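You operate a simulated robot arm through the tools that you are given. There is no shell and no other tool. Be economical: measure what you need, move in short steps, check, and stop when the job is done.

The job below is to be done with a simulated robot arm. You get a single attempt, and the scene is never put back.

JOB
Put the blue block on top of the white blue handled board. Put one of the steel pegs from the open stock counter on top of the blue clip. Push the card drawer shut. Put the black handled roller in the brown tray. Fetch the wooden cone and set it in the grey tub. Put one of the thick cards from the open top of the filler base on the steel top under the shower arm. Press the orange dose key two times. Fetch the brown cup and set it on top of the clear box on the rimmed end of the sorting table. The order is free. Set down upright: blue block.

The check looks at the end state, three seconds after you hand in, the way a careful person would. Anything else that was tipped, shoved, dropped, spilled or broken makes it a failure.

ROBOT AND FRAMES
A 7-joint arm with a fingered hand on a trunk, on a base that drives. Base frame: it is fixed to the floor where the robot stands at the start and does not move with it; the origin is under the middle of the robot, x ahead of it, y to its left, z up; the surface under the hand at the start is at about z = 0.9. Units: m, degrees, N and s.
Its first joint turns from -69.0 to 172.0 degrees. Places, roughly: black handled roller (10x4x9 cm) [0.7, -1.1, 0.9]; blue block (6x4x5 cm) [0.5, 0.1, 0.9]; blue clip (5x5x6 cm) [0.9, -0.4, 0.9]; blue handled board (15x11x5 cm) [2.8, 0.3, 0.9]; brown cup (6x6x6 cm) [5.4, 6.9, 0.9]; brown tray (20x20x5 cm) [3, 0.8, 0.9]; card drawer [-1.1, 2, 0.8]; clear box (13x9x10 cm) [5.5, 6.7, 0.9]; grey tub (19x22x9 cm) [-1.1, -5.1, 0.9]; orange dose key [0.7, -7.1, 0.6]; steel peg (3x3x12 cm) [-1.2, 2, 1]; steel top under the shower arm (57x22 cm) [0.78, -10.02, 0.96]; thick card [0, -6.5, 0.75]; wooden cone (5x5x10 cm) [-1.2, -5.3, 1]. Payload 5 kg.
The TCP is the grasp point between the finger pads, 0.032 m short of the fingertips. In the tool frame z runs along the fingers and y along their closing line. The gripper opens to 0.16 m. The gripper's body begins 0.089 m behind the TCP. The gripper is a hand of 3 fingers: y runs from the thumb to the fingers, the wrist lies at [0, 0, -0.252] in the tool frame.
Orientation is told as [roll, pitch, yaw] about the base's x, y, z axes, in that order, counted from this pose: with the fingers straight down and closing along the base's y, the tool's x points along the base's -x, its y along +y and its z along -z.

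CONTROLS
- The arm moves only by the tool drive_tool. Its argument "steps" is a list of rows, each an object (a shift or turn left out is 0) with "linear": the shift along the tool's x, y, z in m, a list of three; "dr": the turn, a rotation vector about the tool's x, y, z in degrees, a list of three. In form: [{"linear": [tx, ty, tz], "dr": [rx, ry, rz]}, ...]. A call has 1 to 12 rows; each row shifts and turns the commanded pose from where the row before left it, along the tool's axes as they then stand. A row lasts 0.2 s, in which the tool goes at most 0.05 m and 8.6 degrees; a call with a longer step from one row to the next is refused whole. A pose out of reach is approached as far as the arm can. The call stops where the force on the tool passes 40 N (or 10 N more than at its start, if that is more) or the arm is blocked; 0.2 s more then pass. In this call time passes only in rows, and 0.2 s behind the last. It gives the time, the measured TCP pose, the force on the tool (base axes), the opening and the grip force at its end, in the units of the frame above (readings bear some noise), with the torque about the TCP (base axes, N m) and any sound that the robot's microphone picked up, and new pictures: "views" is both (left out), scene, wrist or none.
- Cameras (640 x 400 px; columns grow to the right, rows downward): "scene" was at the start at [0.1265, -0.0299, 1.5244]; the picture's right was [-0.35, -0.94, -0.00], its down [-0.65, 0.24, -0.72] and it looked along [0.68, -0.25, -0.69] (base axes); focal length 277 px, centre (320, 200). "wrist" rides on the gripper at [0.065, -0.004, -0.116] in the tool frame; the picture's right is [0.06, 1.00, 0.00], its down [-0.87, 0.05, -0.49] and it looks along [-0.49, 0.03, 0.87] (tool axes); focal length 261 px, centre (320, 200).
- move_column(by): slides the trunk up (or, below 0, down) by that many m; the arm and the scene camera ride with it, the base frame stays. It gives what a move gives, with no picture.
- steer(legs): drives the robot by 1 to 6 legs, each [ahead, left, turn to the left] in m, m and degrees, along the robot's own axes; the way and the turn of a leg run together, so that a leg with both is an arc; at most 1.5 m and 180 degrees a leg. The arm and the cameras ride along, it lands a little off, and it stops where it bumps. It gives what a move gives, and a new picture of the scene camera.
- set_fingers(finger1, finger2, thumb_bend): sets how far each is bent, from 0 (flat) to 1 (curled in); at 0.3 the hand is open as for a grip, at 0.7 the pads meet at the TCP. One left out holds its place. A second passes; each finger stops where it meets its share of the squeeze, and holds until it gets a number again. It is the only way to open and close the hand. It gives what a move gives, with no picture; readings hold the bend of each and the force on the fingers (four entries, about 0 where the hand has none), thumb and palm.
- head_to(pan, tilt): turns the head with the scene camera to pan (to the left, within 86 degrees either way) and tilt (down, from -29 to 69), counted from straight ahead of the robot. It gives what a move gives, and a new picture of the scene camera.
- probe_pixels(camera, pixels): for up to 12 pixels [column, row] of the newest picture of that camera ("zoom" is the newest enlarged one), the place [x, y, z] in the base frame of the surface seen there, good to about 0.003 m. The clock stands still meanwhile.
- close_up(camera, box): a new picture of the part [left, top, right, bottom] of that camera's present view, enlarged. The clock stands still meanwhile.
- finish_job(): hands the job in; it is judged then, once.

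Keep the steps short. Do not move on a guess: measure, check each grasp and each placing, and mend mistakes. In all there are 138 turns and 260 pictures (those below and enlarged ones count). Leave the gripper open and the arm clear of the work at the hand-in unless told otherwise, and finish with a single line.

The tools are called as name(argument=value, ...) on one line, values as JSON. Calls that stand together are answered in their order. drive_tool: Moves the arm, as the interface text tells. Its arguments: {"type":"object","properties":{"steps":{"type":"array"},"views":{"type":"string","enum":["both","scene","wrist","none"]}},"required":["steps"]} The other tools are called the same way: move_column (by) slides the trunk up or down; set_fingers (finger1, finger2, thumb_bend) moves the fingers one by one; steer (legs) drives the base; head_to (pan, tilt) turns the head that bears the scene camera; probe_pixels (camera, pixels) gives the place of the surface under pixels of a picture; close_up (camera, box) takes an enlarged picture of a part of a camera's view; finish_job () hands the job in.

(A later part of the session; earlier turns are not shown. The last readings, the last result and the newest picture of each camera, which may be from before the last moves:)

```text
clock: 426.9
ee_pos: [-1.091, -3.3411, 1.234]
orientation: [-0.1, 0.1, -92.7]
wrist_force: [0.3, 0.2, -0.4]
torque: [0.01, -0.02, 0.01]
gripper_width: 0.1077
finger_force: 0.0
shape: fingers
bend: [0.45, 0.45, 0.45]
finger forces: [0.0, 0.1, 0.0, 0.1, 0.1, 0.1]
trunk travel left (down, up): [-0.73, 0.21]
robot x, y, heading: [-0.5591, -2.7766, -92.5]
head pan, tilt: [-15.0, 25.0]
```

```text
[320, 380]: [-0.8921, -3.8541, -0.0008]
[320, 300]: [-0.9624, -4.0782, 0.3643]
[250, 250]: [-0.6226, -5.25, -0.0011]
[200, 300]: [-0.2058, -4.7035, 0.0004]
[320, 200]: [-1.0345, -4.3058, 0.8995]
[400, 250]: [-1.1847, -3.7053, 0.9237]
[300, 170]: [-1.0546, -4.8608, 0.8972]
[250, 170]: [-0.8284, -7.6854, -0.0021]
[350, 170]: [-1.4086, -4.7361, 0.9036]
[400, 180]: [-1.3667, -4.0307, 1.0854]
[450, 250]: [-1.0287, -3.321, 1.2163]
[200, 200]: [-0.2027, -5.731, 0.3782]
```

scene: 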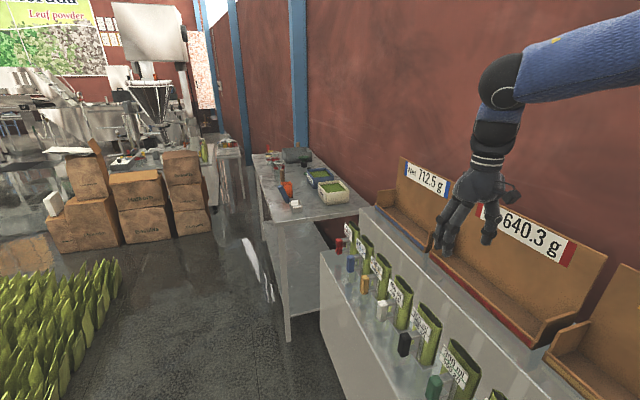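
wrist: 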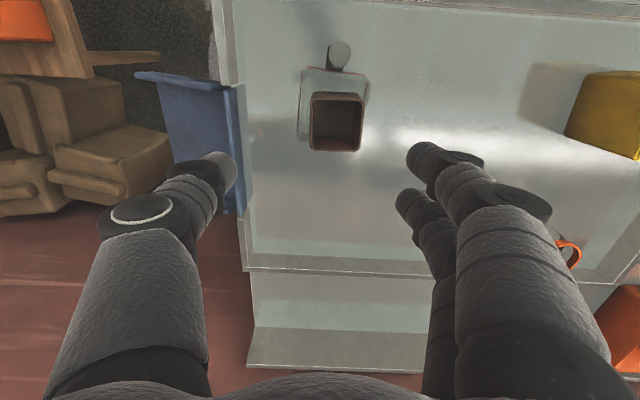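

Table with tubs is ahead right. Zoom for the cone and tub, and drive to about (−0.58, −4.75).

close_up(camera="scene", box=[236, 130, 364, 220])

steer(legs=[[1.0, 0.03, 2.5], [0.97, 0, 0]])

head_to(pan=-45, tilt=45)

drive_tool(steps=[{"linear": [0, 0, 0]}], views="wrist")

```text
4.44 times, centred on (300, 175) of scene
```

zoom: 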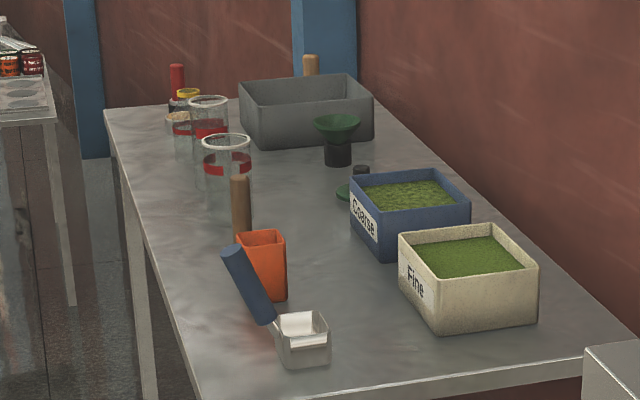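

```text
clock: 433.7
ee_pos: [-1.0444, -4.5589, 1.2321]
orientation: [-0.1, 0.3, -89.9]
wrist_force: [0.2, -1.2, -1.0]
torque: [0.15, 0.05, 0.02]
gripper_width: 0.1081
finger_force: 0.0
shape: fingers
bend: [0.45, 0.45, 0.45]
finger forces: [0.1, 0.1, 0.0, 0.0, 0.0, 0.0]
trunk travel left (down, up): [-0.73, 0.21]
robot x, y, heading: [-0.5453, -3.9644, -89.7]
head pan, tilt: [-15.0, 25.0]
stopped in leg 2: the robot was blocked; the commanded pose is now the measured one
```

scene: 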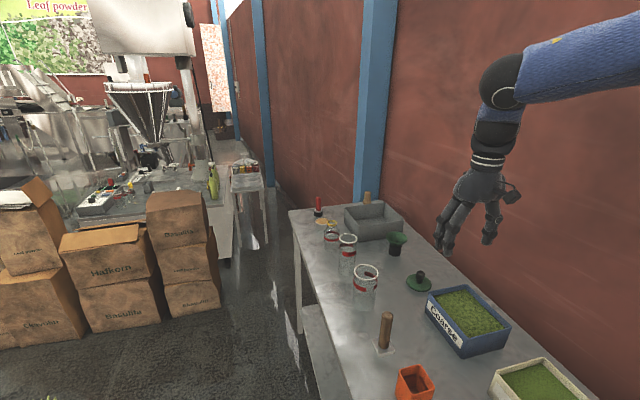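

```text
clock: 434.7
ee_pos: [-1.0459, -4.5552, 1.2343]
orientation: [0.0, 0.0, -89.9]
wrist_force: [-0.2, -0.3, 0.3]
torque: [0.01, -0.02, 0.02]
gripper_width: 0.1077
finger_force: 0.0
shape: fingers
bend: [0.45, 0.45, 0.45]
finger forces: [0.0, 0.0, 0.0, 0.1, 0.1, 0.1]
trunk travel left (down, up): [-0.73, 0.21]
robot x, y, heading: [-0.5404, -3.9631, -89.7]
head pan, tilt: [-45.0, 45.0]
```

scene: 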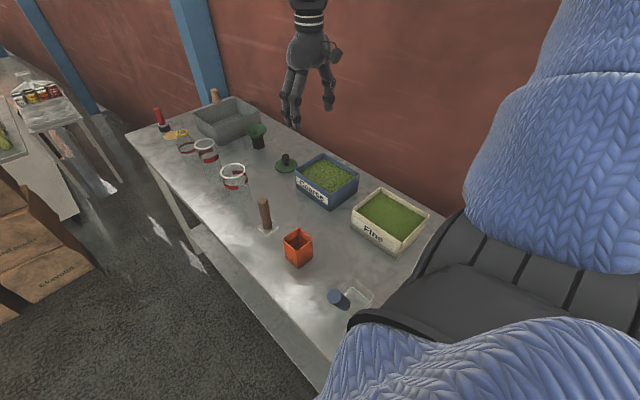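

```text
clock: 435.1
ee_pos: [-1.0471, -4.5547, 1.2322]
orientation: [0.0, 0.0, -89.8]
wrist_force: [-0.4, 0.7, -0.3]
torque: [-0.03, -0.03, -0.02]
gripper_width: 0.1077
finger_force: 0.0
shape: fingers
bend: [0.45, 0.45, 0.45]
finger forces: [0.1, 0.0, 0.0, 0.0, 0.0, 0.1]
trunk travel left (down, up): [-0.73, 0.21]
robot x, y, heading: [-0.5449, -3.9611, -89.8]
head pan, tilt: [-45.0, 45.0]
```

wrist: 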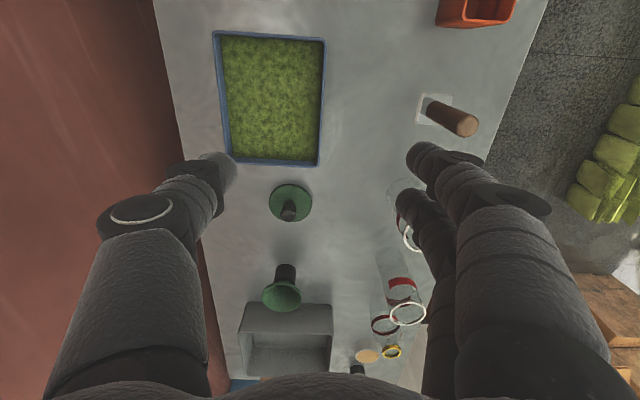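

Blocked by something near the table corner. Probe the table edge and the cone/tub region before going on.

probe_pixels(camera="scene", pixels=[[305, 365], [262, 310], [205, 235], [135, 140], [215, 97], [213, 103], [230, 105], [228, 128], [250, 115], [200, 130], [265, 210], [340, 300]])

head_to(pan=-15, tilt=69)

probe_pixels(camera="scene", pixels=[[320, 50], [320, 120], [250, 200], [400, 120], [400, 200], [450, 150], [480, 200], [350, 250]])

```text
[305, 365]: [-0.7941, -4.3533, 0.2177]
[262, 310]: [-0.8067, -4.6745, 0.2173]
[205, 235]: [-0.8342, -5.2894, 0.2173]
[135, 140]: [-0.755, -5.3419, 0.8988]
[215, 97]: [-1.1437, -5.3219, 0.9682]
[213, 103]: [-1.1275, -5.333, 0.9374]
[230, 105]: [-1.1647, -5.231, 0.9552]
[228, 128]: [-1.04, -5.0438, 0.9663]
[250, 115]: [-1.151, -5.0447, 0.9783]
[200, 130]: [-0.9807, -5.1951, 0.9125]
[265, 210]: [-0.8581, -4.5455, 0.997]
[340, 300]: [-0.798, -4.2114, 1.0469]
```

```text
clock: 436.0
ee_pos: [-1.0461, -4.5528, 1.234]
orientation: [0.0, -0.1, -89.9]
wrist_force: [-0.2, -0.2, -0.4]
torque: [0.01, 0.0, -0.02]
gripper_width: 0.1078
finger_force: 0.1
shape: fingers
bend: [0.45, 0.45, 0.45]
finger forces: [0.0, 0.0, 0.0, 0.1, 0.0, 0.0]
trunk travel left (down, up): [-0.73, 0.21]
robot x, y, heading: [-0.5418, -3.9626, -89.7]
head pan, tilt: [-15.0, 68.8]
```

scene: 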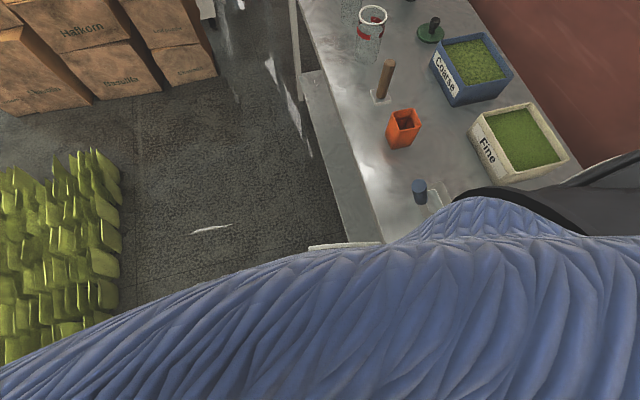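

```text
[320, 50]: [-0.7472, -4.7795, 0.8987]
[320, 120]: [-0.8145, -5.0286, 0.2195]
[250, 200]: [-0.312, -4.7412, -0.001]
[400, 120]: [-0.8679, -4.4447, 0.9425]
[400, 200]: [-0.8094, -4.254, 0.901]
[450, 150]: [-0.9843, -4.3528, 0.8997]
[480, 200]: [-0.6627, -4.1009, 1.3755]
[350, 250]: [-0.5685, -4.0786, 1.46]
```

Table edge is x≈−0.74. Shift east 0.13, go ahead 0.9 and turn 20° right, putting the hand near the tub/cone.

steer(legs=[[-0.02, 0.14, 0], [0.9, 0, 0], [0, 0, -20]])

head_to(pan=-25, tilt=50)

drive_tool(steps=[{"linear": [0, 0, 0]}], views="wrist")

```text
clock: 442.8
ee_pos: [-1.0837, -5.2117, 1.2332]
orientation: [0.0, -0.1, -110.9]
wrist_force: [0.0, -0.6, 0.4]
torque: [-0.03, 0.0, 0.0]
gripper_width: 0.1075
finger_force: 0.1
shape: fingers
bend: [0.45, 0.45, 0.45]
finger forces: [0.1, 0.0, 0.0, 0.0, 0.1, 0.0]
trunk travel left (down, up): [-0.73, 0.21]
robot x, y, heading: [-0.4033, -4.8423, -110.9]
head pan, tilt: [-15.0, 68.8]
```

scene: 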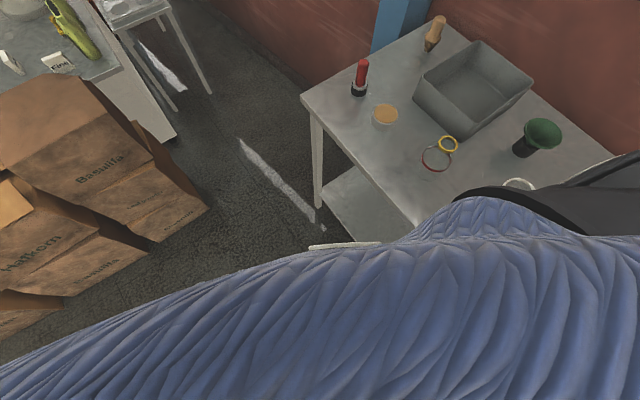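

```text
clock: 443.6
ee_pos: [-1.0839, -5.2123, 1.2339]
orientation: [0.0, 0.0, -111.0]
wrist_force: [-0.2, -0.7, -0.3]
torque: [0.01, -0.01, -0.02]
gripper_width: 0.1079
finger_force: 0.0
shape: fingers
bend: [0.45, 0.45, 0.45]
finger forces: [0.0, 0.1, 0.0, 0.1, 0.0, 0.0]
trunk travel left (down, up): [-0.73, 0.21]
robot x, y, heading: [-0.4045, -4.8408, -110.9]
head pan, tilt: [-25.0, 50.0]
```

scene: 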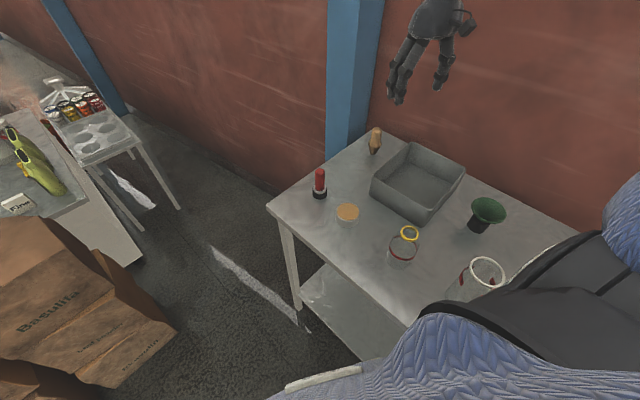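

```text
clock: 444.0
ee_pos: [-1.0829, -5.212, 1.2333]
orientation: [0.0, 0.0, -110.9]
wrist_force: [0.1, -0.4, 0.0]
torque: [-0.02, -0.02, 0.0]
gripper_width: 0.1076
finger_force: 0.0
shape: fingers
bend: [0.45, 0.45, 0.45]
finger forces: [0.1, 0.0, 0.1, 0.0, 0.0, 0.0]
trunk travel left (down, up): [-0.73, 0.21]
robot x, y, heading: [-0.4005, -4.8383, -110.5]
head pan, tilt: [-25.0, 50.0]
```

wrist: 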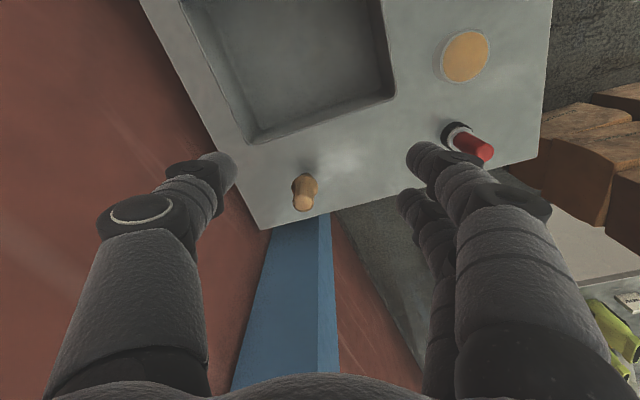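

close_up(camera="scene", box=[340, 110, 468, 210])

probe_pixels(camera="wrist", pixels=[[302, 201], [304, 182], [296, 192], [314, 190], [290, 225], [265, 255], [230, 100], [300, 60], [385, 90], [255, 138], [190, 10], [335, 230]])

probe_pixels(camera="scene", pixels=[[375, 133], [375, 148], [408, 145], [464, 180], [415, 222], [372, 187], [420, 185], [400, 165], [340, 100], [370, 60]])

```text
4.00 times, centred on (404, 160) of scene
```

zoom: 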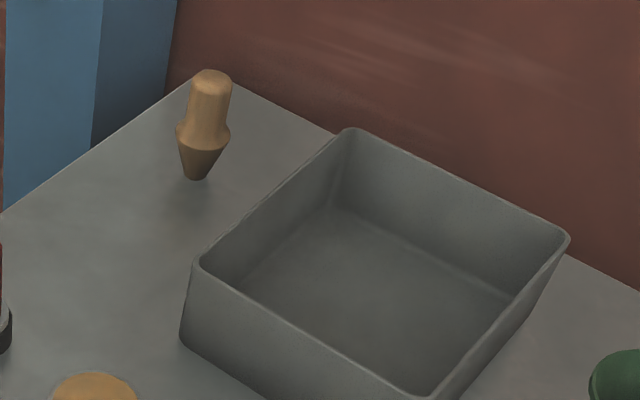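

```text
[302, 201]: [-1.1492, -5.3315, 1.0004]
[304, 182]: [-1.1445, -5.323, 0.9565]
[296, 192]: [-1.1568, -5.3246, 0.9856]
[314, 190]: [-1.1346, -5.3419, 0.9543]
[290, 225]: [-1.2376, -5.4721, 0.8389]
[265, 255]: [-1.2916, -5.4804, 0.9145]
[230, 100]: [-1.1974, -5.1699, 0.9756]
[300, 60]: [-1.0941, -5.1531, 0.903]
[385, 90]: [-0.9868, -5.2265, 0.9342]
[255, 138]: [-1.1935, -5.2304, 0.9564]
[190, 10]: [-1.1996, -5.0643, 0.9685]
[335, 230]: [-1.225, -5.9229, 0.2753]
```

```text
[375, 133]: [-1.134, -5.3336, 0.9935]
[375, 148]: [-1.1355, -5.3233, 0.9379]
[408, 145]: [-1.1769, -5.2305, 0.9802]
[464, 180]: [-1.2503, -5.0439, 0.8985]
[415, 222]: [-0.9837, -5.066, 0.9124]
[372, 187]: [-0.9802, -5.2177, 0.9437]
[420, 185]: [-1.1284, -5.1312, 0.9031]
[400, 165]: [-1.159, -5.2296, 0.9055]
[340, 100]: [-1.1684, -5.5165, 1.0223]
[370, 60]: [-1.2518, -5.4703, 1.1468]
```

Cone: narrow foot, flare at z≈0.945, handle up to 1.000, centre (−1.146, −5.333). Tub interior centre ≈ (−1.09, −5.135). Move over the cone and descend to 1.06.

drive_tool(steps=[{"linear": [-0.0452, -0.0052, 0]}, {"linear": [-0.0452, -0.0052, 0]}, {"linear": [-0.0452, -0.0052, 0]}, {"linear": [0, 0, 0.045]}, {"linear": [0, 0, 0.045]}, {"linear": [0, 0, 0.045]}, {"linear": [0, 0, 0.038]}], views="wrist")

probe_pixels(camera="wrist", pixels=[[318, 190], [310, 180], [318, 175], [330, 180], [318, 200], [318, 160], [100, 100], [60, 300]])

```text
clock: 445.6
ee_pos: [-1.1485, -5.3267, 1.0613]
orientation: [0.0, -0.2, -111.0]
wrist_force: [-0.1, -0.4, -0.7]
torque: [0.03, -0.03, -0.02]
gripper_width: 0.1077
finger_force: 0.0
shape: fingers
bend: [0.45, 0.45, 0.45]
finger forces: [0.0, 0.0, 0.0, 0.1, 0.0, 0.0]
trunk travel left (down, up): [-0.73, 0.21]
robot x, y, heading: [-0.4041, -4.8438, -110.7]
head pan, tilt: [-25.0, 50.0]
```

wrist: 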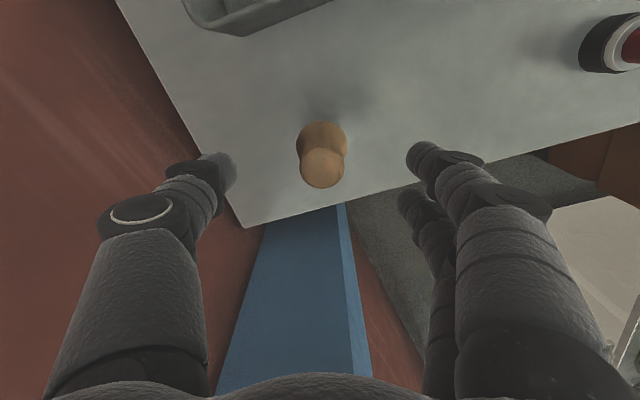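

```text
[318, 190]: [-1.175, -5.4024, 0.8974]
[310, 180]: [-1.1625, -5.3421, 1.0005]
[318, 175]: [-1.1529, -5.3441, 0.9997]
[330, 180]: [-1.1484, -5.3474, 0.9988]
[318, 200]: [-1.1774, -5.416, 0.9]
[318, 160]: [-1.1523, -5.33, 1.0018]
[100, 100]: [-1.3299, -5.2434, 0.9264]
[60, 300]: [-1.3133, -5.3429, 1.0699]
```

Centre offset ~1 cm; correct, descend to 0.984, close and lift.

drive_tool(steps=[{"linear": [-0.01, 0.002, 0.03]}, {"linear": [0, 0, 0.03]}, {"linear": [0, 0, 0.017]}], views="wrist")

set_fingers(finger1=0.72, finger2=0.72, thumb_bend=0.72)

drive_tool(steps=[{"linear": [0, 0, -0.02]}, {"linear": [0, 0, -0.04]}, {"linear": [0, 0, -0.04]}, {"linear": [0, 0, -0.04]}], views="both")

```text
clock: 446.4
ee_pos: [-1.1499, -5.3417, 0.9828]
orientation: [0.1, 0.0, -111.1]
wrist_force: [-0.5, -0.4, -0.1]
torque: [0.01, -0.02, 0.01]
gripper_width: 0.1077
finger_force: 0.0
shape: fingers
bend: [0.45, 0.45, 0.45]
finger forces: [0.0, 0.0, 0.1, 0.1, 0.0, 0.0]
trunk travel left (down, up): [-0.73, 0.21]
robot x, y, heading: [-0.4028, -4.8449, -110.8]
head pan, tilt: [-25.0, 50.0]
```

wrist: 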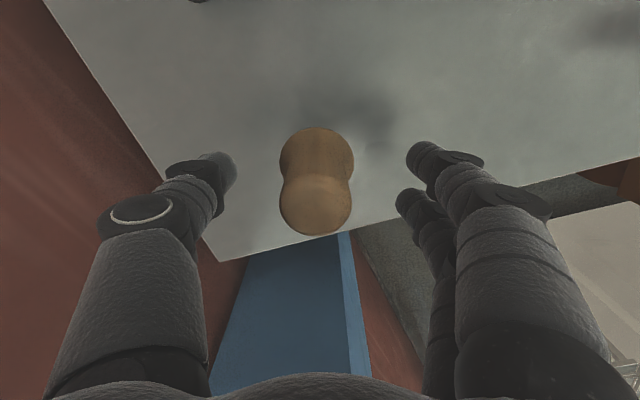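

```text
clock: 447.4
ee_pos: [-1.1495, -5.3414, 0.9835]
orientation: [-0.1, 0.0, -111.0]
wrist_force: [0.0, -0.1, 0.3]
torque: [0.0, 0.02, 0.01]
gripper_width: 0.0337
finger_force: 16.4
shape: fingers
bend: [0.67, 0.69, 0.66]
finger forces: [10.0, 6.4, 0.1, 0.0, 16.4, 0.1]
trunk travel left (down, up): [-0.73, 0.21]
robot x, y, heading: [-0.4033, -4.8446, -110.8]
head pan, tilt: [-25.0, 50.0]
```

```text
clock: 448.4
ee_pos: [-1.1489, -5.3406, 1.1241]
orientation: [0.0, -0.1, -111.0]
wrist_force: [0.4, 0.9, -0.1]
torque: [-0.03, 0.0, 0.0]
gripper_width: 0.0337
finger_force: 16.9
shape: fingers
bend: [0.67, 0.69, 0.66]
finger forces: [10.0, 6.7, 0.0, 0.0, 16.5, 0.0]
trunk travel left (down, up): [-0.73, 0.21]
robot x, y, heading: [-0.4005, -4.8426, -110.8]
head pan, tilt: [-25.0, 50.0]
```

scene: 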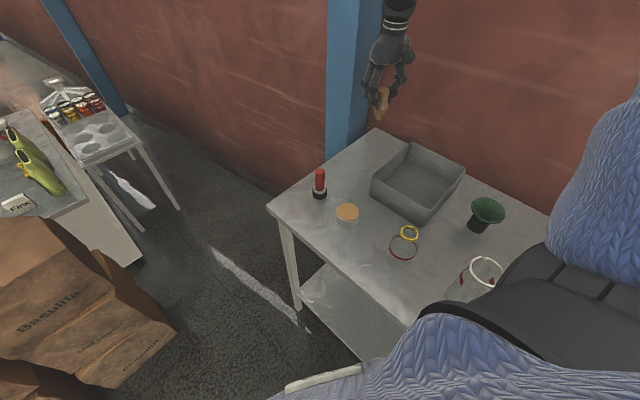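
wrist: 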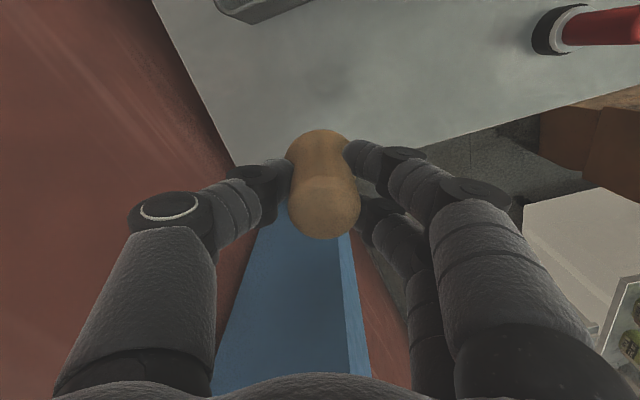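

Held. Move over the tub centre, lower to the floor, release and rise.

drive_tool(steps=[{"linear": [0.0423, -0.0036, 0]}, {"linear": [0.0423, -0.0036, 0]}, {"linear": [0.0423, -0.0036, 0]}, {"linear": [0.0423, -0.0036, 0]}, {"linear": [0.0423, -0.0036, 0]}, {"linear": [0, 0, 0.042]}, {"linear": [0, 0, 0.042]}, {"linear": [0, 0, 0.042]}], views="wrist")

drive_tool(steps=[{"linear": [0, 0, 0.004]}, {"linear": [0, 0, 0.003]}, {"linear": [0, 0, 0.002]}, {"linear": [0, 0, 0.0015]}, {"linear": [0, 0, 0]}], views="none")

```text
clock: 450.2
ee_pos: [-1.0931, -5.14, 0.9963]
orientation: [0.0, 0.0, -111.0]
wrist_force: [0.1, -0.7, -0.5]
torque: [0.02, 0.0, -0.04]
gripper_width: 0.0335
finger_force: 16.8
shape: fingers
bend: [0.67, 0.69, 0.66]
finger forces: [10.0, 6.6, 0.0, 0.0, 16.2, 0.0]
trunk travel left (down, up): [-0.73, 0.21]
robot x, y, heading: [-0.4008, -4.8459, -110.8]
head pan, tilt: [-25.0, 50.0]
```

wrist: 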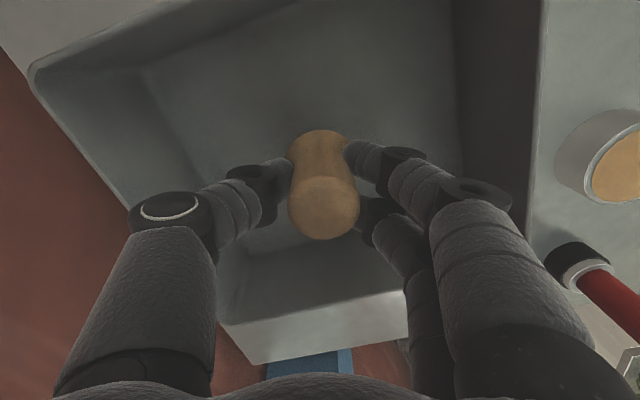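

```text
clock: 451.4
ee_pos: [-1.0909, -5.1393, 0.9873]
orientation: [0.0, -0.2, -111.0]
wrist_force: [0.4, -0.9, -0.6]
torque: [-0.03, 0.02, 0.04]
gripper_width: 0.0336
finger_force: 16.2
shape: fingers
bend: [0.67, 0.69, 0.66]
finger forces: [10.0, 6.6, 0.1, 0.0, 16.2, 0.0]
trunk travel left (down, up): [-0.73, 0.21]
robot x, y, heading: [-0.3995, -4.8422, -110.7]
head pan, tilt: [-25.0, 50.0]
```

drive_tool(steps=[{"linear": [0, 0, 0.0012]}, {"linear": [0, 0, 0.0012]}, {"linear": [0, 0, 0.001]}, {"linear": [0, 0, 0]}], views="none")

set_fingers(finger1=0.5, finger2=0.5, thumb_bend=0.5)

drive_tool(steps=[{"linear": [0, 0, -0.02]}, {"linear": [0, 0, -0.045]}, {"linear": [0, 0, -0.045]}, {"linear": [0, 0, -0.045]}, {"linear": [0, 0, -0.045]}, {"linear": [0, 0, -0.045]}], views="wrist")

head_to(pan=40, tilt=30)

probe_pixels(camera="scene", pixels=[[100, 100], [200, 100], [300, 100], [400, 100], [200, 200], [300, 200], [400, 200], [320, 300], [450, 300], [250, 150], [350, 150], [500, 250]])

```text
clock: 452.4
ee_pos: [-1.0889, -5.138, 0.9854]
orientation: [0.0, -0.1, -111.0]
wrist_force: [0.0, -0.7, 2.0]
torque: [-0.06, 0.0, 0.01]
gripper_width: 0.0337
finger_force: 16.8
shape: fingers
bend: [0.68, 0.69, 0.66]
finger forces: [10.4, 6.7, 0.0, 0.0, 17.0, 0.0]
trunk travel left (down, up): [-0.73, 0.21]
robot x, y, heading: [-0.4057, -4.8443, -110.7]
head pan, tilt: [-25.0, 50.0]
```

```text
clock: 453.4
ee_pos: [-1.0891, -5.1394, 0.9854]
orientation: [0.0, -0.2, -111.0]
wrist_force: [-1.2, 0.2, -0.1]
torque: [-0.02, -0.03, -0.01]
gripper_width: 0.0866
finger_force: 0.0
shape: fingers
bend: [0.5, 0.5, 0.5]
finger forces: [0.0, 0.0, 0.0, 0.0, 0.0, 0.1]
trunk travel left (down, up): [-0.73, 0.21]
robot x, y, heading: [-0.4073, -4.8399, -110.6]
head pan, tilt: [-25.0, 50.0]
```

```text
clock: 454.8
ee_pos: [-1.0895, -5.1362, 1.2304]
orientation: [-0.2, -0.2, -110.9]
wrist_force: [-0.6, 0.0, -0.2]
torque: [-0.02, 0.05, 0.01]
gripper_width: 0.0866
finger_force: 0.2
shape: fingers
bend: [0.5, 0.5, 0.5]
finger forces: [0.0, 0.0, 0.1, 0.0, 0.1, 0.0]
trunk travel left (down, up): [-0.73, 0.21]
robot x, y, heading: [-0.4029, -4.8402, -110.7]
head pan, tilt: [-25.0, 50.0]
```

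wrist: 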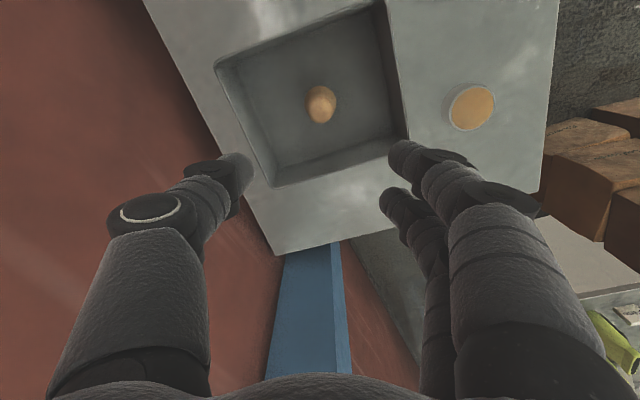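

```text
clock: 456.2
ee_pos: [-1.0915, -5.1388, 1.2296]
orientation: [0.0, -0.1, -110.9]
wrist_force: [-1.1, -0.1, -0.3]
torque: [0.0, -0.02, 0.01]
gripper_width: 0.0867
finger_force: 0.1
shape: fingers
bend: [0.5, 0.5, 0.5]
finger forces: [0.0, 0.1, 0.0, 0.0, 0.0, 0.0]
trunk travel left (down, up): [-0.73, 0.21]
robot x, y, heading: [-0.4009, -4.8406, -110.8]
head pan, tilt: [40.0, 30.0]
```

scene: 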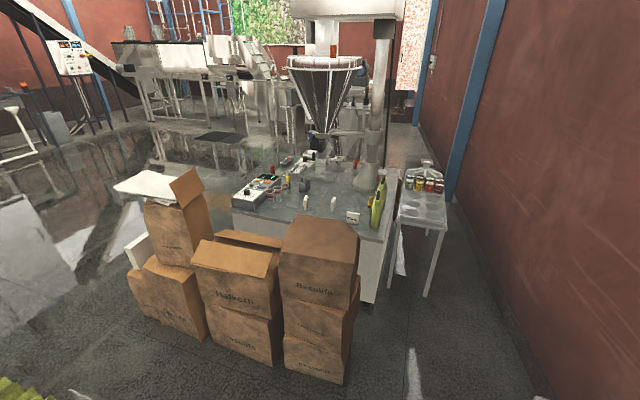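

```text
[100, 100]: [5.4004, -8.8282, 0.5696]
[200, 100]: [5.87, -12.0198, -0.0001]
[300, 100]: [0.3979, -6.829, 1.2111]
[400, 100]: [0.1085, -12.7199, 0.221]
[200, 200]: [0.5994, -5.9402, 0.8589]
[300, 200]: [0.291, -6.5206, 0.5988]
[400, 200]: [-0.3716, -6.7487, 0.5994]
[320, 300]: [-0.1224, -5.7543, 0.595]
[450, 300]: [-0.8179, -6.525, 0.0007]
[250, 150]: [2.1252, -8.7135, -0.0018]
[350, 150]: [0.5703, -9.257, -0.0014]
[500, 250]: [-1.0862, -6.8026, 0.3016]
```

Cone is in the tub. Now zoom on the filler base for cards and key, and probe it and the passages.

close_up(camera="scene", box=[225, 140, 401, 250])

probe_pixels(camera="scene", pixels=[[232, 212], [385, 242], [353, 217], [333, 203], [305, 201], [357, 260], [345, 382], [378, 300], [428, 295], [448, 225], [270, 180], [245, 205]])

probe_pixels(camera="zoom", pixels=[[60, 160], [100, 160], [130, 150], [180, 120], [300, 70], [465, 285], [395, 235], [290, 225], [230, 215], [420, 30], [360, 130], [280, 50]])

```text
3.64 times, centred on (313, 195) of scene
```

zoom: 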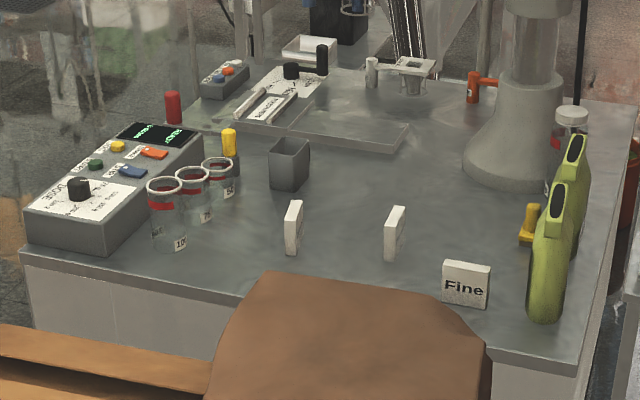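

```text
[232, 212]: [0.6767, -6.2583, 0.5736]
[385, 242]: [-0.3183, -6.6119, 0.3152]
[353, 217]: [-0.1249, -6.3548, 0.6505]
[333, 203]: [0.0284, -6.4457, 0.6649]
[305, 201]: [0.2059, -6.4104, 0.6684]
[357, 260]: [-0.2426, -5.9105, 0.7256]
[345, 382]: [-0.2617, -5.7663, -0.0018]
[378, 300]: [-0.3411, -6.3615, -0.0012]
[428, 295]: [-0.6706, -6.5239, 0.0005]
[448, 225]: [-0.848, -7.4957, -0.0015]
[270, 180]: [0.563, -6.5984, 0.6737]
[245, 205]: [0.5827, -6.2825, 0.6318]
```

```text
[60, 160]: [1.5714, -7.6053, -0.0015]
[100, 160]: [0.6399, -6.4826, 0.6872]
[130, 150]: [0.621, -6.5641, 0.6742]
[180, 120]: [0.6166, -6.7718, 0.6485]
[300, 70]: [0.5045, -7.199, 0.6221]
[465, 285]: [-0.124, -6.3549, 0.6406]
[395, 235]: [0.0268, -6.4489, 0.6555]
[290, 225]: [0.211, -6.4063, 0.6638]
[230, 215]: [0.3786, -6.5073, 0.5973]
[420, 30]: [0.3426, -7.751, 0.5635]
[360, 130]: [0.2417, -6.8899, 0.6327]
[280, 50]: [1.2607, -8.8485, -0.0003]
```

Cards stand at (0.21, −6.41), (0.03, −6.45), (−0.12, −6.35); the dose pendant is near (0.7, −7.1). Best reached from the east side. Turn to face east and check the gap between sacks and boxes.

steer(legs=[[0, 0, 110.8]])

head_to(pan=0, tilt=35)

probe_pixels(camera="scene", pixels=[[320, 390], [320, 320], [320, 250], [320, 200], [250, 300], [200, 300], [250, 220], [400, 300], [450, 300], [400, 220], [440, 240], [320, 160]])

```text
clock: 461.2
ee_pos: [0.1273, -5.3716, 1.2288]
orientation: [0.0, 0.0, 0.6]
wrist_force: [-0.5, 0.6, -0.5]
torque: [0.01, 0.0, -0.04]
gripper_width: 0.0866
finger_force: 0.0
shape: fingers
bend: [0.5, 0.5, 0.5]
finger forces: [0.0, 0.0, 0.0, 0.0, 0.1, 0.0]
trunk travel left (down, up): [-0.73, 0.21]
robot x, y, heading: [-0.4023, -4.839, 1.2]
head pan, tilt: [40.0, 30.0]
```

scene: 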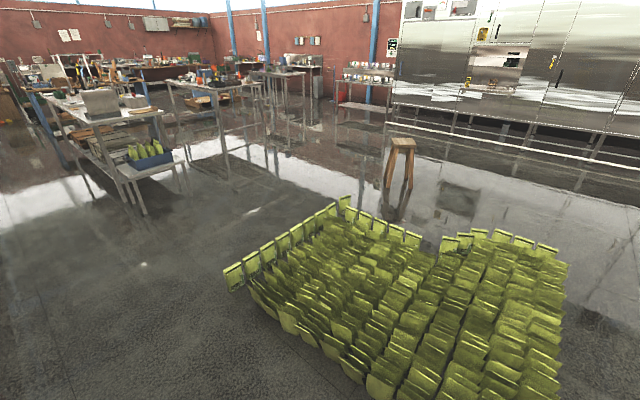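

```text
clock: 462.3
ee_pos: [0.1259, -5.3719, 1.2286]
orientation: [0.0, -0.1, 0.5]
wrist_force: [-0.3, -0.3, -0.8]
torque: [0.01, 0.0, -0.03]
gripper_width: 0.0866
finger_force: 0.1
shape: fingers
bend: [0.5, 0.5, 0.5]
finger forces: [0.1, 0.0, 0.0, 0.0, 0.1, 0.1]
trunk travel left (down, up): [-0.73, 0.21]
robot x, y, heading: [-0.4032, -4.8365, 0.7]
head pan, tilt: [0.0, 35.0]
```

scene: 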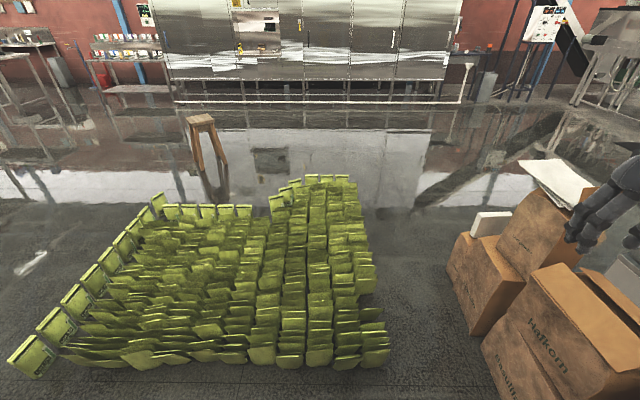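

```text
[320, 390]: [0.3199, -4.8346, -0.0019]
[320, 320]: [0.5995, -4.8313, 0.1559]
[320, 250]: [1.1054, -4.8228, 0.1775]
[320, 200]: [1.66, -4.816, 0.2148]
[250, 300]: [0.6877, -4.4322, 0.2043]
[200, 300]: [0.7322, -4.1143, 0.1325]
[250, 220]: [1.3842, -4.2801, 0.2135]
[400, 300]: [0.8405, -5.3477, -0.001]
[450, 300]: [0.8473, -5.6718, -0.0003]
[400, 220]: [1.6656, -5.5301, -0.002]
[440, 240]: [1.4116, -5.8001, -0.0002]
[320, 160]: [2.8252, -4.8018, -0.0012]
```

The gap there is too narrow. Take the long way: north of the sacks, east past the stool, then south.

steer(legs=[[0, 1.15, -0.7], [0, 1.18, 0], [1.2, 0, 0], [1.15, 0, 0], [1.15, 0, 0], [0, 0, -90]])

steer(legs=[[1.4, 0, 0], [1.45, 0, 0]])

head_to(pan=-40, tilt=25)

probe_pixels(camera="scene", pixels=[[320, 300], [250, 250], [200, 300], [320, 250], [400, 250], [400, 300], [320, 200], [250, 200], [450, 250], [150, 200], [150, 250], [350, 220]])

```text
clock: 494.3
ee_pos: [2.5693, -3.0906, 1.2293]
orientation: [0.0, -0.2, -93.8]
wrist_force: [-0.1, 0.3, -0.6]
torque: [0.01, -0.01, 0.01]
gripper_width: 0.0865
finger_force: 0.0
shape: fingers
bend: [0.5, 0.5, 0.5]
finger forces: [0.0, 0.0, 0.0, 0.0, 0.1, 0.0]
trunk travel left (down, up): [-0.73, 0.21]
robot x, y, heading: [3.1392, -2.6066, -93.5]
head pan, tilt: [0.0, 35.0]
```

scene: 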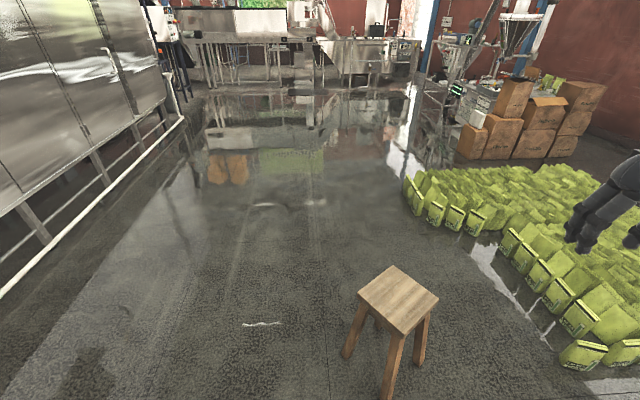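

```text
clock: 497.9
ee_pos: [2.5315, -3.7244, 1.2299]
orientation: [0.0, 0.0, -93.8]
wrist_force: [0.3, -1.9, -0.9]
torque: [0.12, 0.0, 0.0]
gripper_width: 0.0869
finger_force: 0.1
shape: fingers
bend: [0.5, 0.5, 0.5]
finger forces: [0.1, 0.1, 0.0, 0.0, 0.0, 0.0]
trunk travel left (down, up): [-0.73, 0.21]
robot x, y, heading: [3.0983, -3.2298, -93.4]
head pan, tilt: [0.0, 35.0]
stopped in leg 1: the robot was blocked; the commanded pose is now the measured one
```

scene: 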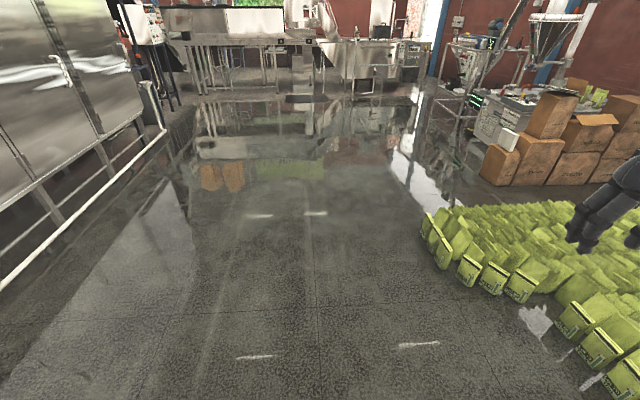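

```text
clock: 499.0
ee_pos: [2.5316, -3.7209, 1.2315]
orientation: [-0.1, -0.2, -93.7]
wrist_force: [-0.1, -0.6, -0.1]
torque: [0.01, -0.03, 0.02]
gripper_width: 0.0868
finger_force: 0.0
shape: fingers
bend: [0.5, 0.5, 0.5]
finger forces: [0.1, 0.0, 0.0, 0.0, 0.0, 0.0]
trunk travel left (down, up): [-0.73, 0.21]
robot x, y, heading: [3.1017, -3.2357, -93.7]
head pan, tilt: [-40.0, 25.0]
```

scene: 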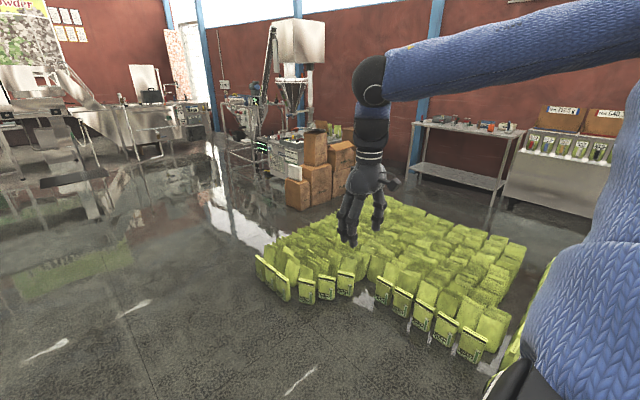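

```text
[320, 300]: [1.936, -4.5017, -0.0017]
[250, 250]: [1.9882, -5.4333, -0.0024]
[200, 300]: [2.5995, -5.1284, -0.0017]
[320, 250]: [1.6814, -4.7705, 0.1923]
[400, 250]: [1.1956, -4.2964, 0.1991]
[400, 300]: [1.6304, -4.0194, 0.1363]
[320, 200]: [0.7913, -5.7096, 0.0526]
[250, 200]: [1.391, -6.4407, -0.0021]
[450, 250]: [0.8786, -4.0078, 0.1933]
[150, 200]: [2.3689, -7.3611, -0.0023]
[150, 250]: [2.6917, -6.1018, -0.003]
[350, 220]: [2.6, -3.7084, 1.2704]
```

The robot touched the stool. Back off, shift left, and check the stool.

steer(legs=[[-0.15, 0, 0], [0, 0.55, 3.6]])

head_to(pan=-45, tilt=50)

steer(legs=[[1.45, 0, 0], [1.4, 0, 0], [0, -1.2, 0]])

head_to(pan=-45, tilt=25)

probe_pixels(camera="scene", pixels=[[320, 300], [250, 250], [200, 300], [320, 250], [400, 250], [400, 300], [320, 200], [250, 200], [450, 250], [150, 200], [380, 220], [350, 220]])

```text
clock: 503.2
ee_pos: [3.1315, -3.6228, 1.2313]
orientation: [0.0, -0.3, -89.4]
wrist_force: [-0.8, 0.3, 0.6]
torque: [0.0, 0.0, -0.01]
gripper_width: 0.087
finger_force: 0.1
shape: fingers
bend: [0.5, 0.5, 0.5]
finger forces: [0.0, 0.1, 0.0, 0.0, 0.0, 0.1]
trunk travel left (down, up): [-0.73, 0.21]
robot x, y, heading: [3.6576, -3.0895, -88.9]
head pan, tilt: [-40.0, 25.0]
```

scene: 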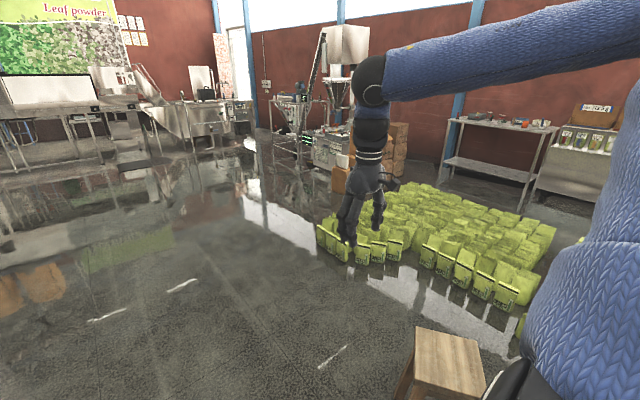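

```text
clock: 504.1
ee_pos: [3.1298, -3.6237, 1.2312]
orientation: [0.1, -0.3, -89.2]
wrist_force: [0.3, -0.2, 0.0]
torque: [-0.05, 0.02, 0.0]
gripper_width: 0.0868
finger_force: 0.0
shape: fingers
bend: [0.5, 0.5, 0.5]
finger forces: [0.0, 0.0, 0.0, 0.0, 0.0, 0.0]
trunk travel left (down, up): [-0.73, 0.21]
robot x, y, heading: [3.6593, -3.0946, -89.0]
head pan, tilt: [-45.0, 50.0]
```

scene: 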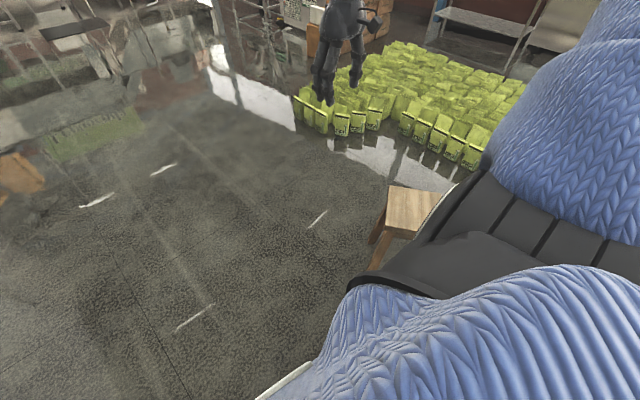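

```text
clock: 523.8
ee_pos: [1.8491, -6.4036, 1.2301]
orientation: [0.0, -0.3, -93.8]
wrist_force: [1.0, -0.1, -1.0]
torque: [-0.01, -0.01, -0.01]
gripper_width: 0.0868
finger_force: 0.0
shape: fingers
bend: [0.5, 0.5, 0.5]
finger forces: [0.0, 0.0, 0.0, 0.1, 0.1, 0.1]
trunk travel left (down, up): [-0.73, 0.21]
robot x, y, heading: [2.4224, -5.9179, -93.3]
head pan, tilt: [-45.0, 50.0]
```

scene: 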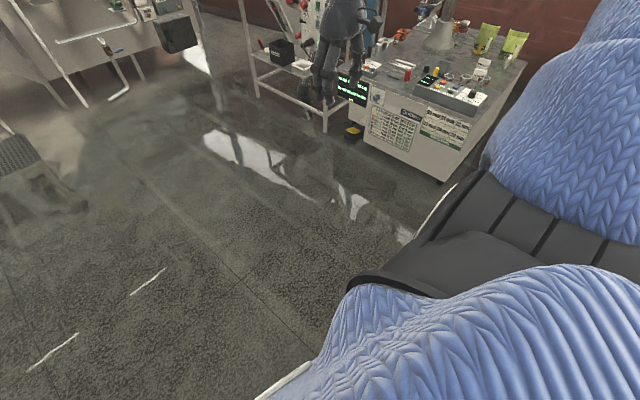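

```text
clock: 524.7
ee_pos: [1.8492, -6.4033, 1.2312]
orientation: [-0.1, -0.4, -93.8]
wrist_force: [0.9, 0.3, 0.4]
torque: [-0.01, 0.02, 0.01]
gripper_width: 0.0871
finger_force: 0.1
shape: fingers
bend: [0.5, 0.5, 0.5]
finger forces: [0.0, 0.0, 0.0, 0.0, 0.0, 0.0]
trunk travel left (down, up): [-0.73, 0.21]
robot x, y, heading: [2.4191, -5.9193, -93.6]
head pan, tilt: [-45.0, 25.0]
```

scene: 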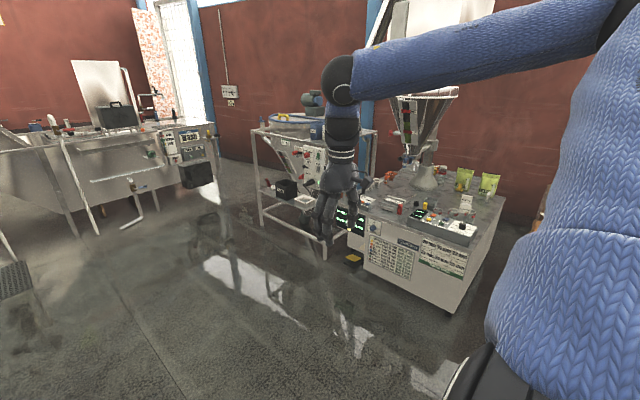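

```text
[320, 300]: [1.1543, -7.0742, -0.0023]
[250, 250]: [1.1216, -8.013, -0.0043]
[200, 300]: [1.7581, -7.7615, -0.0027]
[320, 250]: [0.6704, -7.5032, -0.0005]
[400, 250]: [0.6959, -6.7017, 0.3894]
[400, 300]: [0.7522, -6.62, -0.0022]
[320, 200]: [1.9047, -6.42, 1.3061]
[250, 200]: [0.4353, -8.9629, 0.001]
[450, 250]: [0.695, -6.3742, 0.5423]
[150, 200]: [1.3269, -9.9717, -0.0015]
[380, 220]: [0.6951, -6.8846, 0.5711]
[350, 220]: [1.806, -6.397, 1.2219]
```

Stool still stands. Drive up to the filler's east side so the hand is over the pendant.

steer(legs=[[0.66, 0, 3.5], [0, -0.63, 0], [0, -0.62, 0]])

head_to(pan=-40, tilt=55)

drive_tool(steps=[{"linear": [0, 0, 0.0]}], views="wrist")

```text
clock: 534.7
ee_pos: [0.599, -7.099, 1.2313]
orientation: [0.0, -0.3, -91.1]
wrist_force: [0.5, 0.0, -0.8]
torque: [0.02, 0.03, -0.01]
gripper_width: 0.0873
finger_force: 0.2
shape: fingers
bend: [0.5, 0.5, 0.5]
finger forces: [0.0, 0.0, 0.0, 0.0, 0.0, 0.1]
trunk travel left (down, up): [-0.73, 0.21]
robot x, y, heading: [1.1493, -6.59, -91.2]
head pan, tilt: [-45.0, 25.0]
```

scene: 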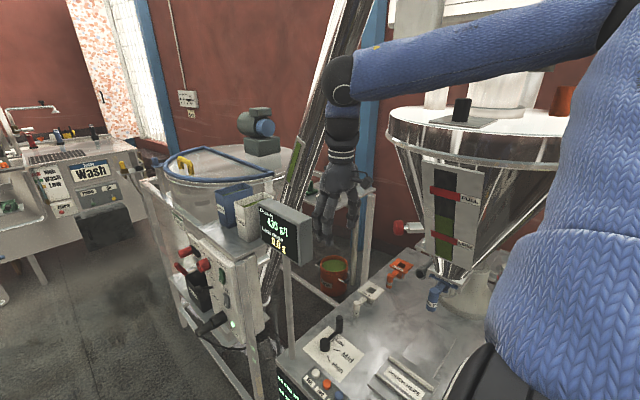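

```text
clock: 535.6
ee_pos: [0.5985, -7.0996, 1.2304]
orientation: [-0.1, -0.3, -91.1]
wrist_force: [-0.4, 0.2, -0.3]
torque: [0.0, 0.02, 0.01]
gripper_width: 0.0868
finger_force: 0.1
shape: fingers
bend: [0.5, 0.5, 0.5]
finger forces: [0.1, 0.0, 0.0, 0.1, 0.1, 0.0]
trunk travel left (down, up): [-0.73, 0.21]
robot x, y, heading: [1.1468, -6.5882, -90.9]
head pan, tilt: [-40.0, 55.0]
```

scene: 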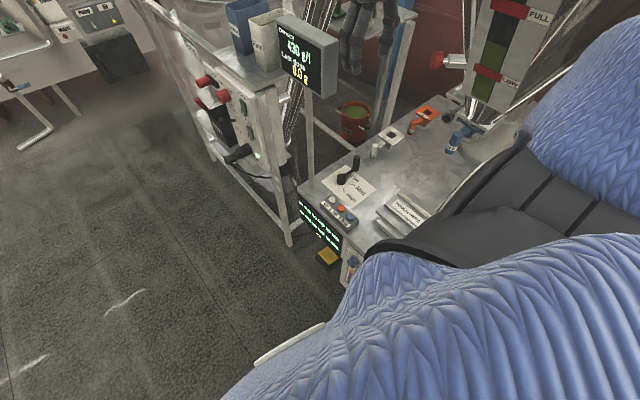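

```text
clock: 536.0
ee_pos: [0.5999, -7.0991, 1.2304]
orientation: [-0.1, -0.2, -91.1]
wrist_force: [0.1, -1.5, -0.1]
torque: [0.02, 0.01, 0.0]
gripper_width: 0.0868
finger_force: 0.1
shape: fingers
bend: [0.5, 0.5, 0.5]
finger forces: [0.1, 0.0, 0.0, 0.1, 0.1, 0.0]
trunk travel left (down, up): [-0.73, 0.21]
robot x, y, heading: [1.1473, -6.5852, -90.8]
head pan, tilt: [-40.0, 55.0]
```

wrist: 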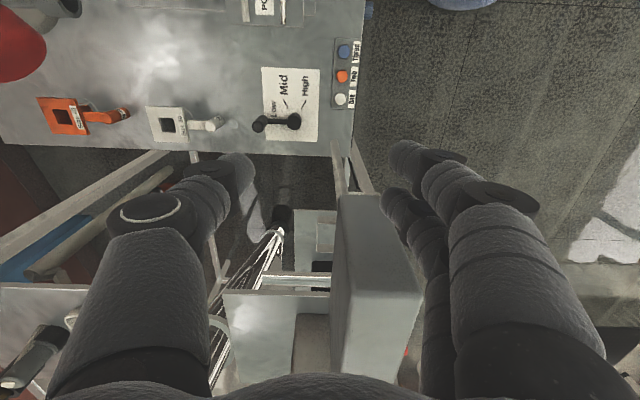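

Pendant keys at wrist (342,52/76/99). Zoom and probe.

probe_pixels(camera="wrist", pixels=[[342, 76], [342, 72], [342, 80], [342, 52], [341, 99], [333, 100], [350, 76], [294, 121], [262, 125], [375, 230], [340, 20], [330, 110]])

close_up(camera="wrist", box=[310, 30, 374, 120])

set_fingers(finger1=0.68, finger2=0.68, thumb_bend=0.3)

drive_tool(steps=[{"linear": [0, 0, 0.0]}], views="wrist")

```text
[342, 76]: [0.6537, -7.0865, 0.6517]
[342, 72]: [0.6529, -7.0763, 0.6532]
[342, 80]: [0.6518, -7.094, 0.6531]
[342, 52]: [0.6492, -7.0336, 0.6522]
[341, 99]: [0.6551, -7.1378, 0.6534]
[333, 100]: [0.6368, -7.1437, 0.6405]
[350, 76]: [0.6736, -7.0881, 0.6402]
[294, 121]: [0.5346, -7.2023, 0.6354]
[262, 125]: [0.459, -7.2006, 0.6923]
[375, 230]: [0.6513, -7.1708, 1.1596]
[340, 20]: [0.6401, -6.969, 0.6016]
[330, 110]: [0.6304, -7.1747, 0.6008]
```

```text
4.44 times, centred on (342, 75) of wrist
```

zoom: 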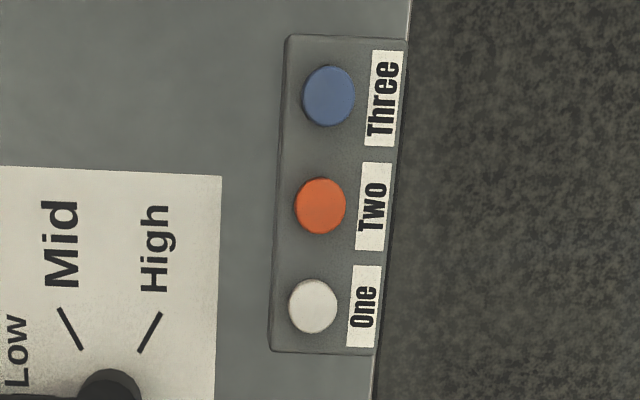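

```text
clock: 537.0
ee_pos: [0.5997, -7.0993, 1.2316]
orientation: [-0.1, -0.3, -91.1]
wrist_force: [-0.9, 0.2, -0.3]
torque: [0.0, -0.03, 0.02]
gripper_width: 0.0924
finger_force: 0.1
shape: fingers
bend: [0.68, 0.68, 0.3]
finger forces: [0.0, 0.0, 0.0, 0.1, 0.0, 0.0]
trunk travel left (down, up): [-0.73, 0.21]
robot x, y, heading: [1.1459, -6.5875, -90.8]
head pan, tilt: [-40.0, 55.0]
```

```text
clock: 537.4
ee_pos: [0.6002, -7.0994, 1.231]
orientation: [-0.1, -0.4, -91.1]
wrist_force: [-0.2, -0.2, -0.4]
torque: [0.02, 0.0, 0.01]
gripper_width: 0.0926
finger_force: 0.1
shape: fingers
bend: [0.68, 0.68, 0.3]
finger forces: [0.0, 0.0, 0.0, 0.1, 0.0, 0.0]
trunk travel left (down, up): [-0.73, 0.21]
robot x, y, heading: [1.1448, -6.589, -91.0]
head pan, tilt: [-40.0, 55.0]
```

wrist: 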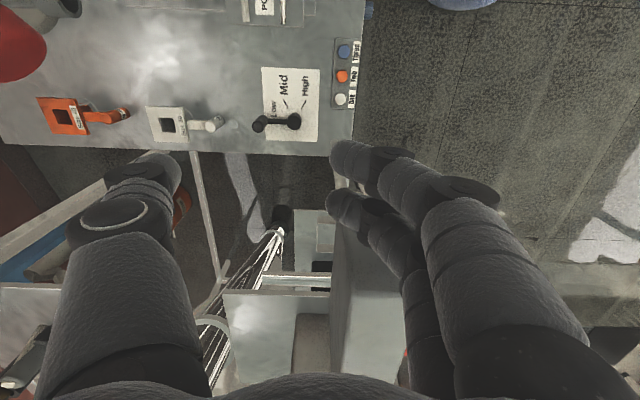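

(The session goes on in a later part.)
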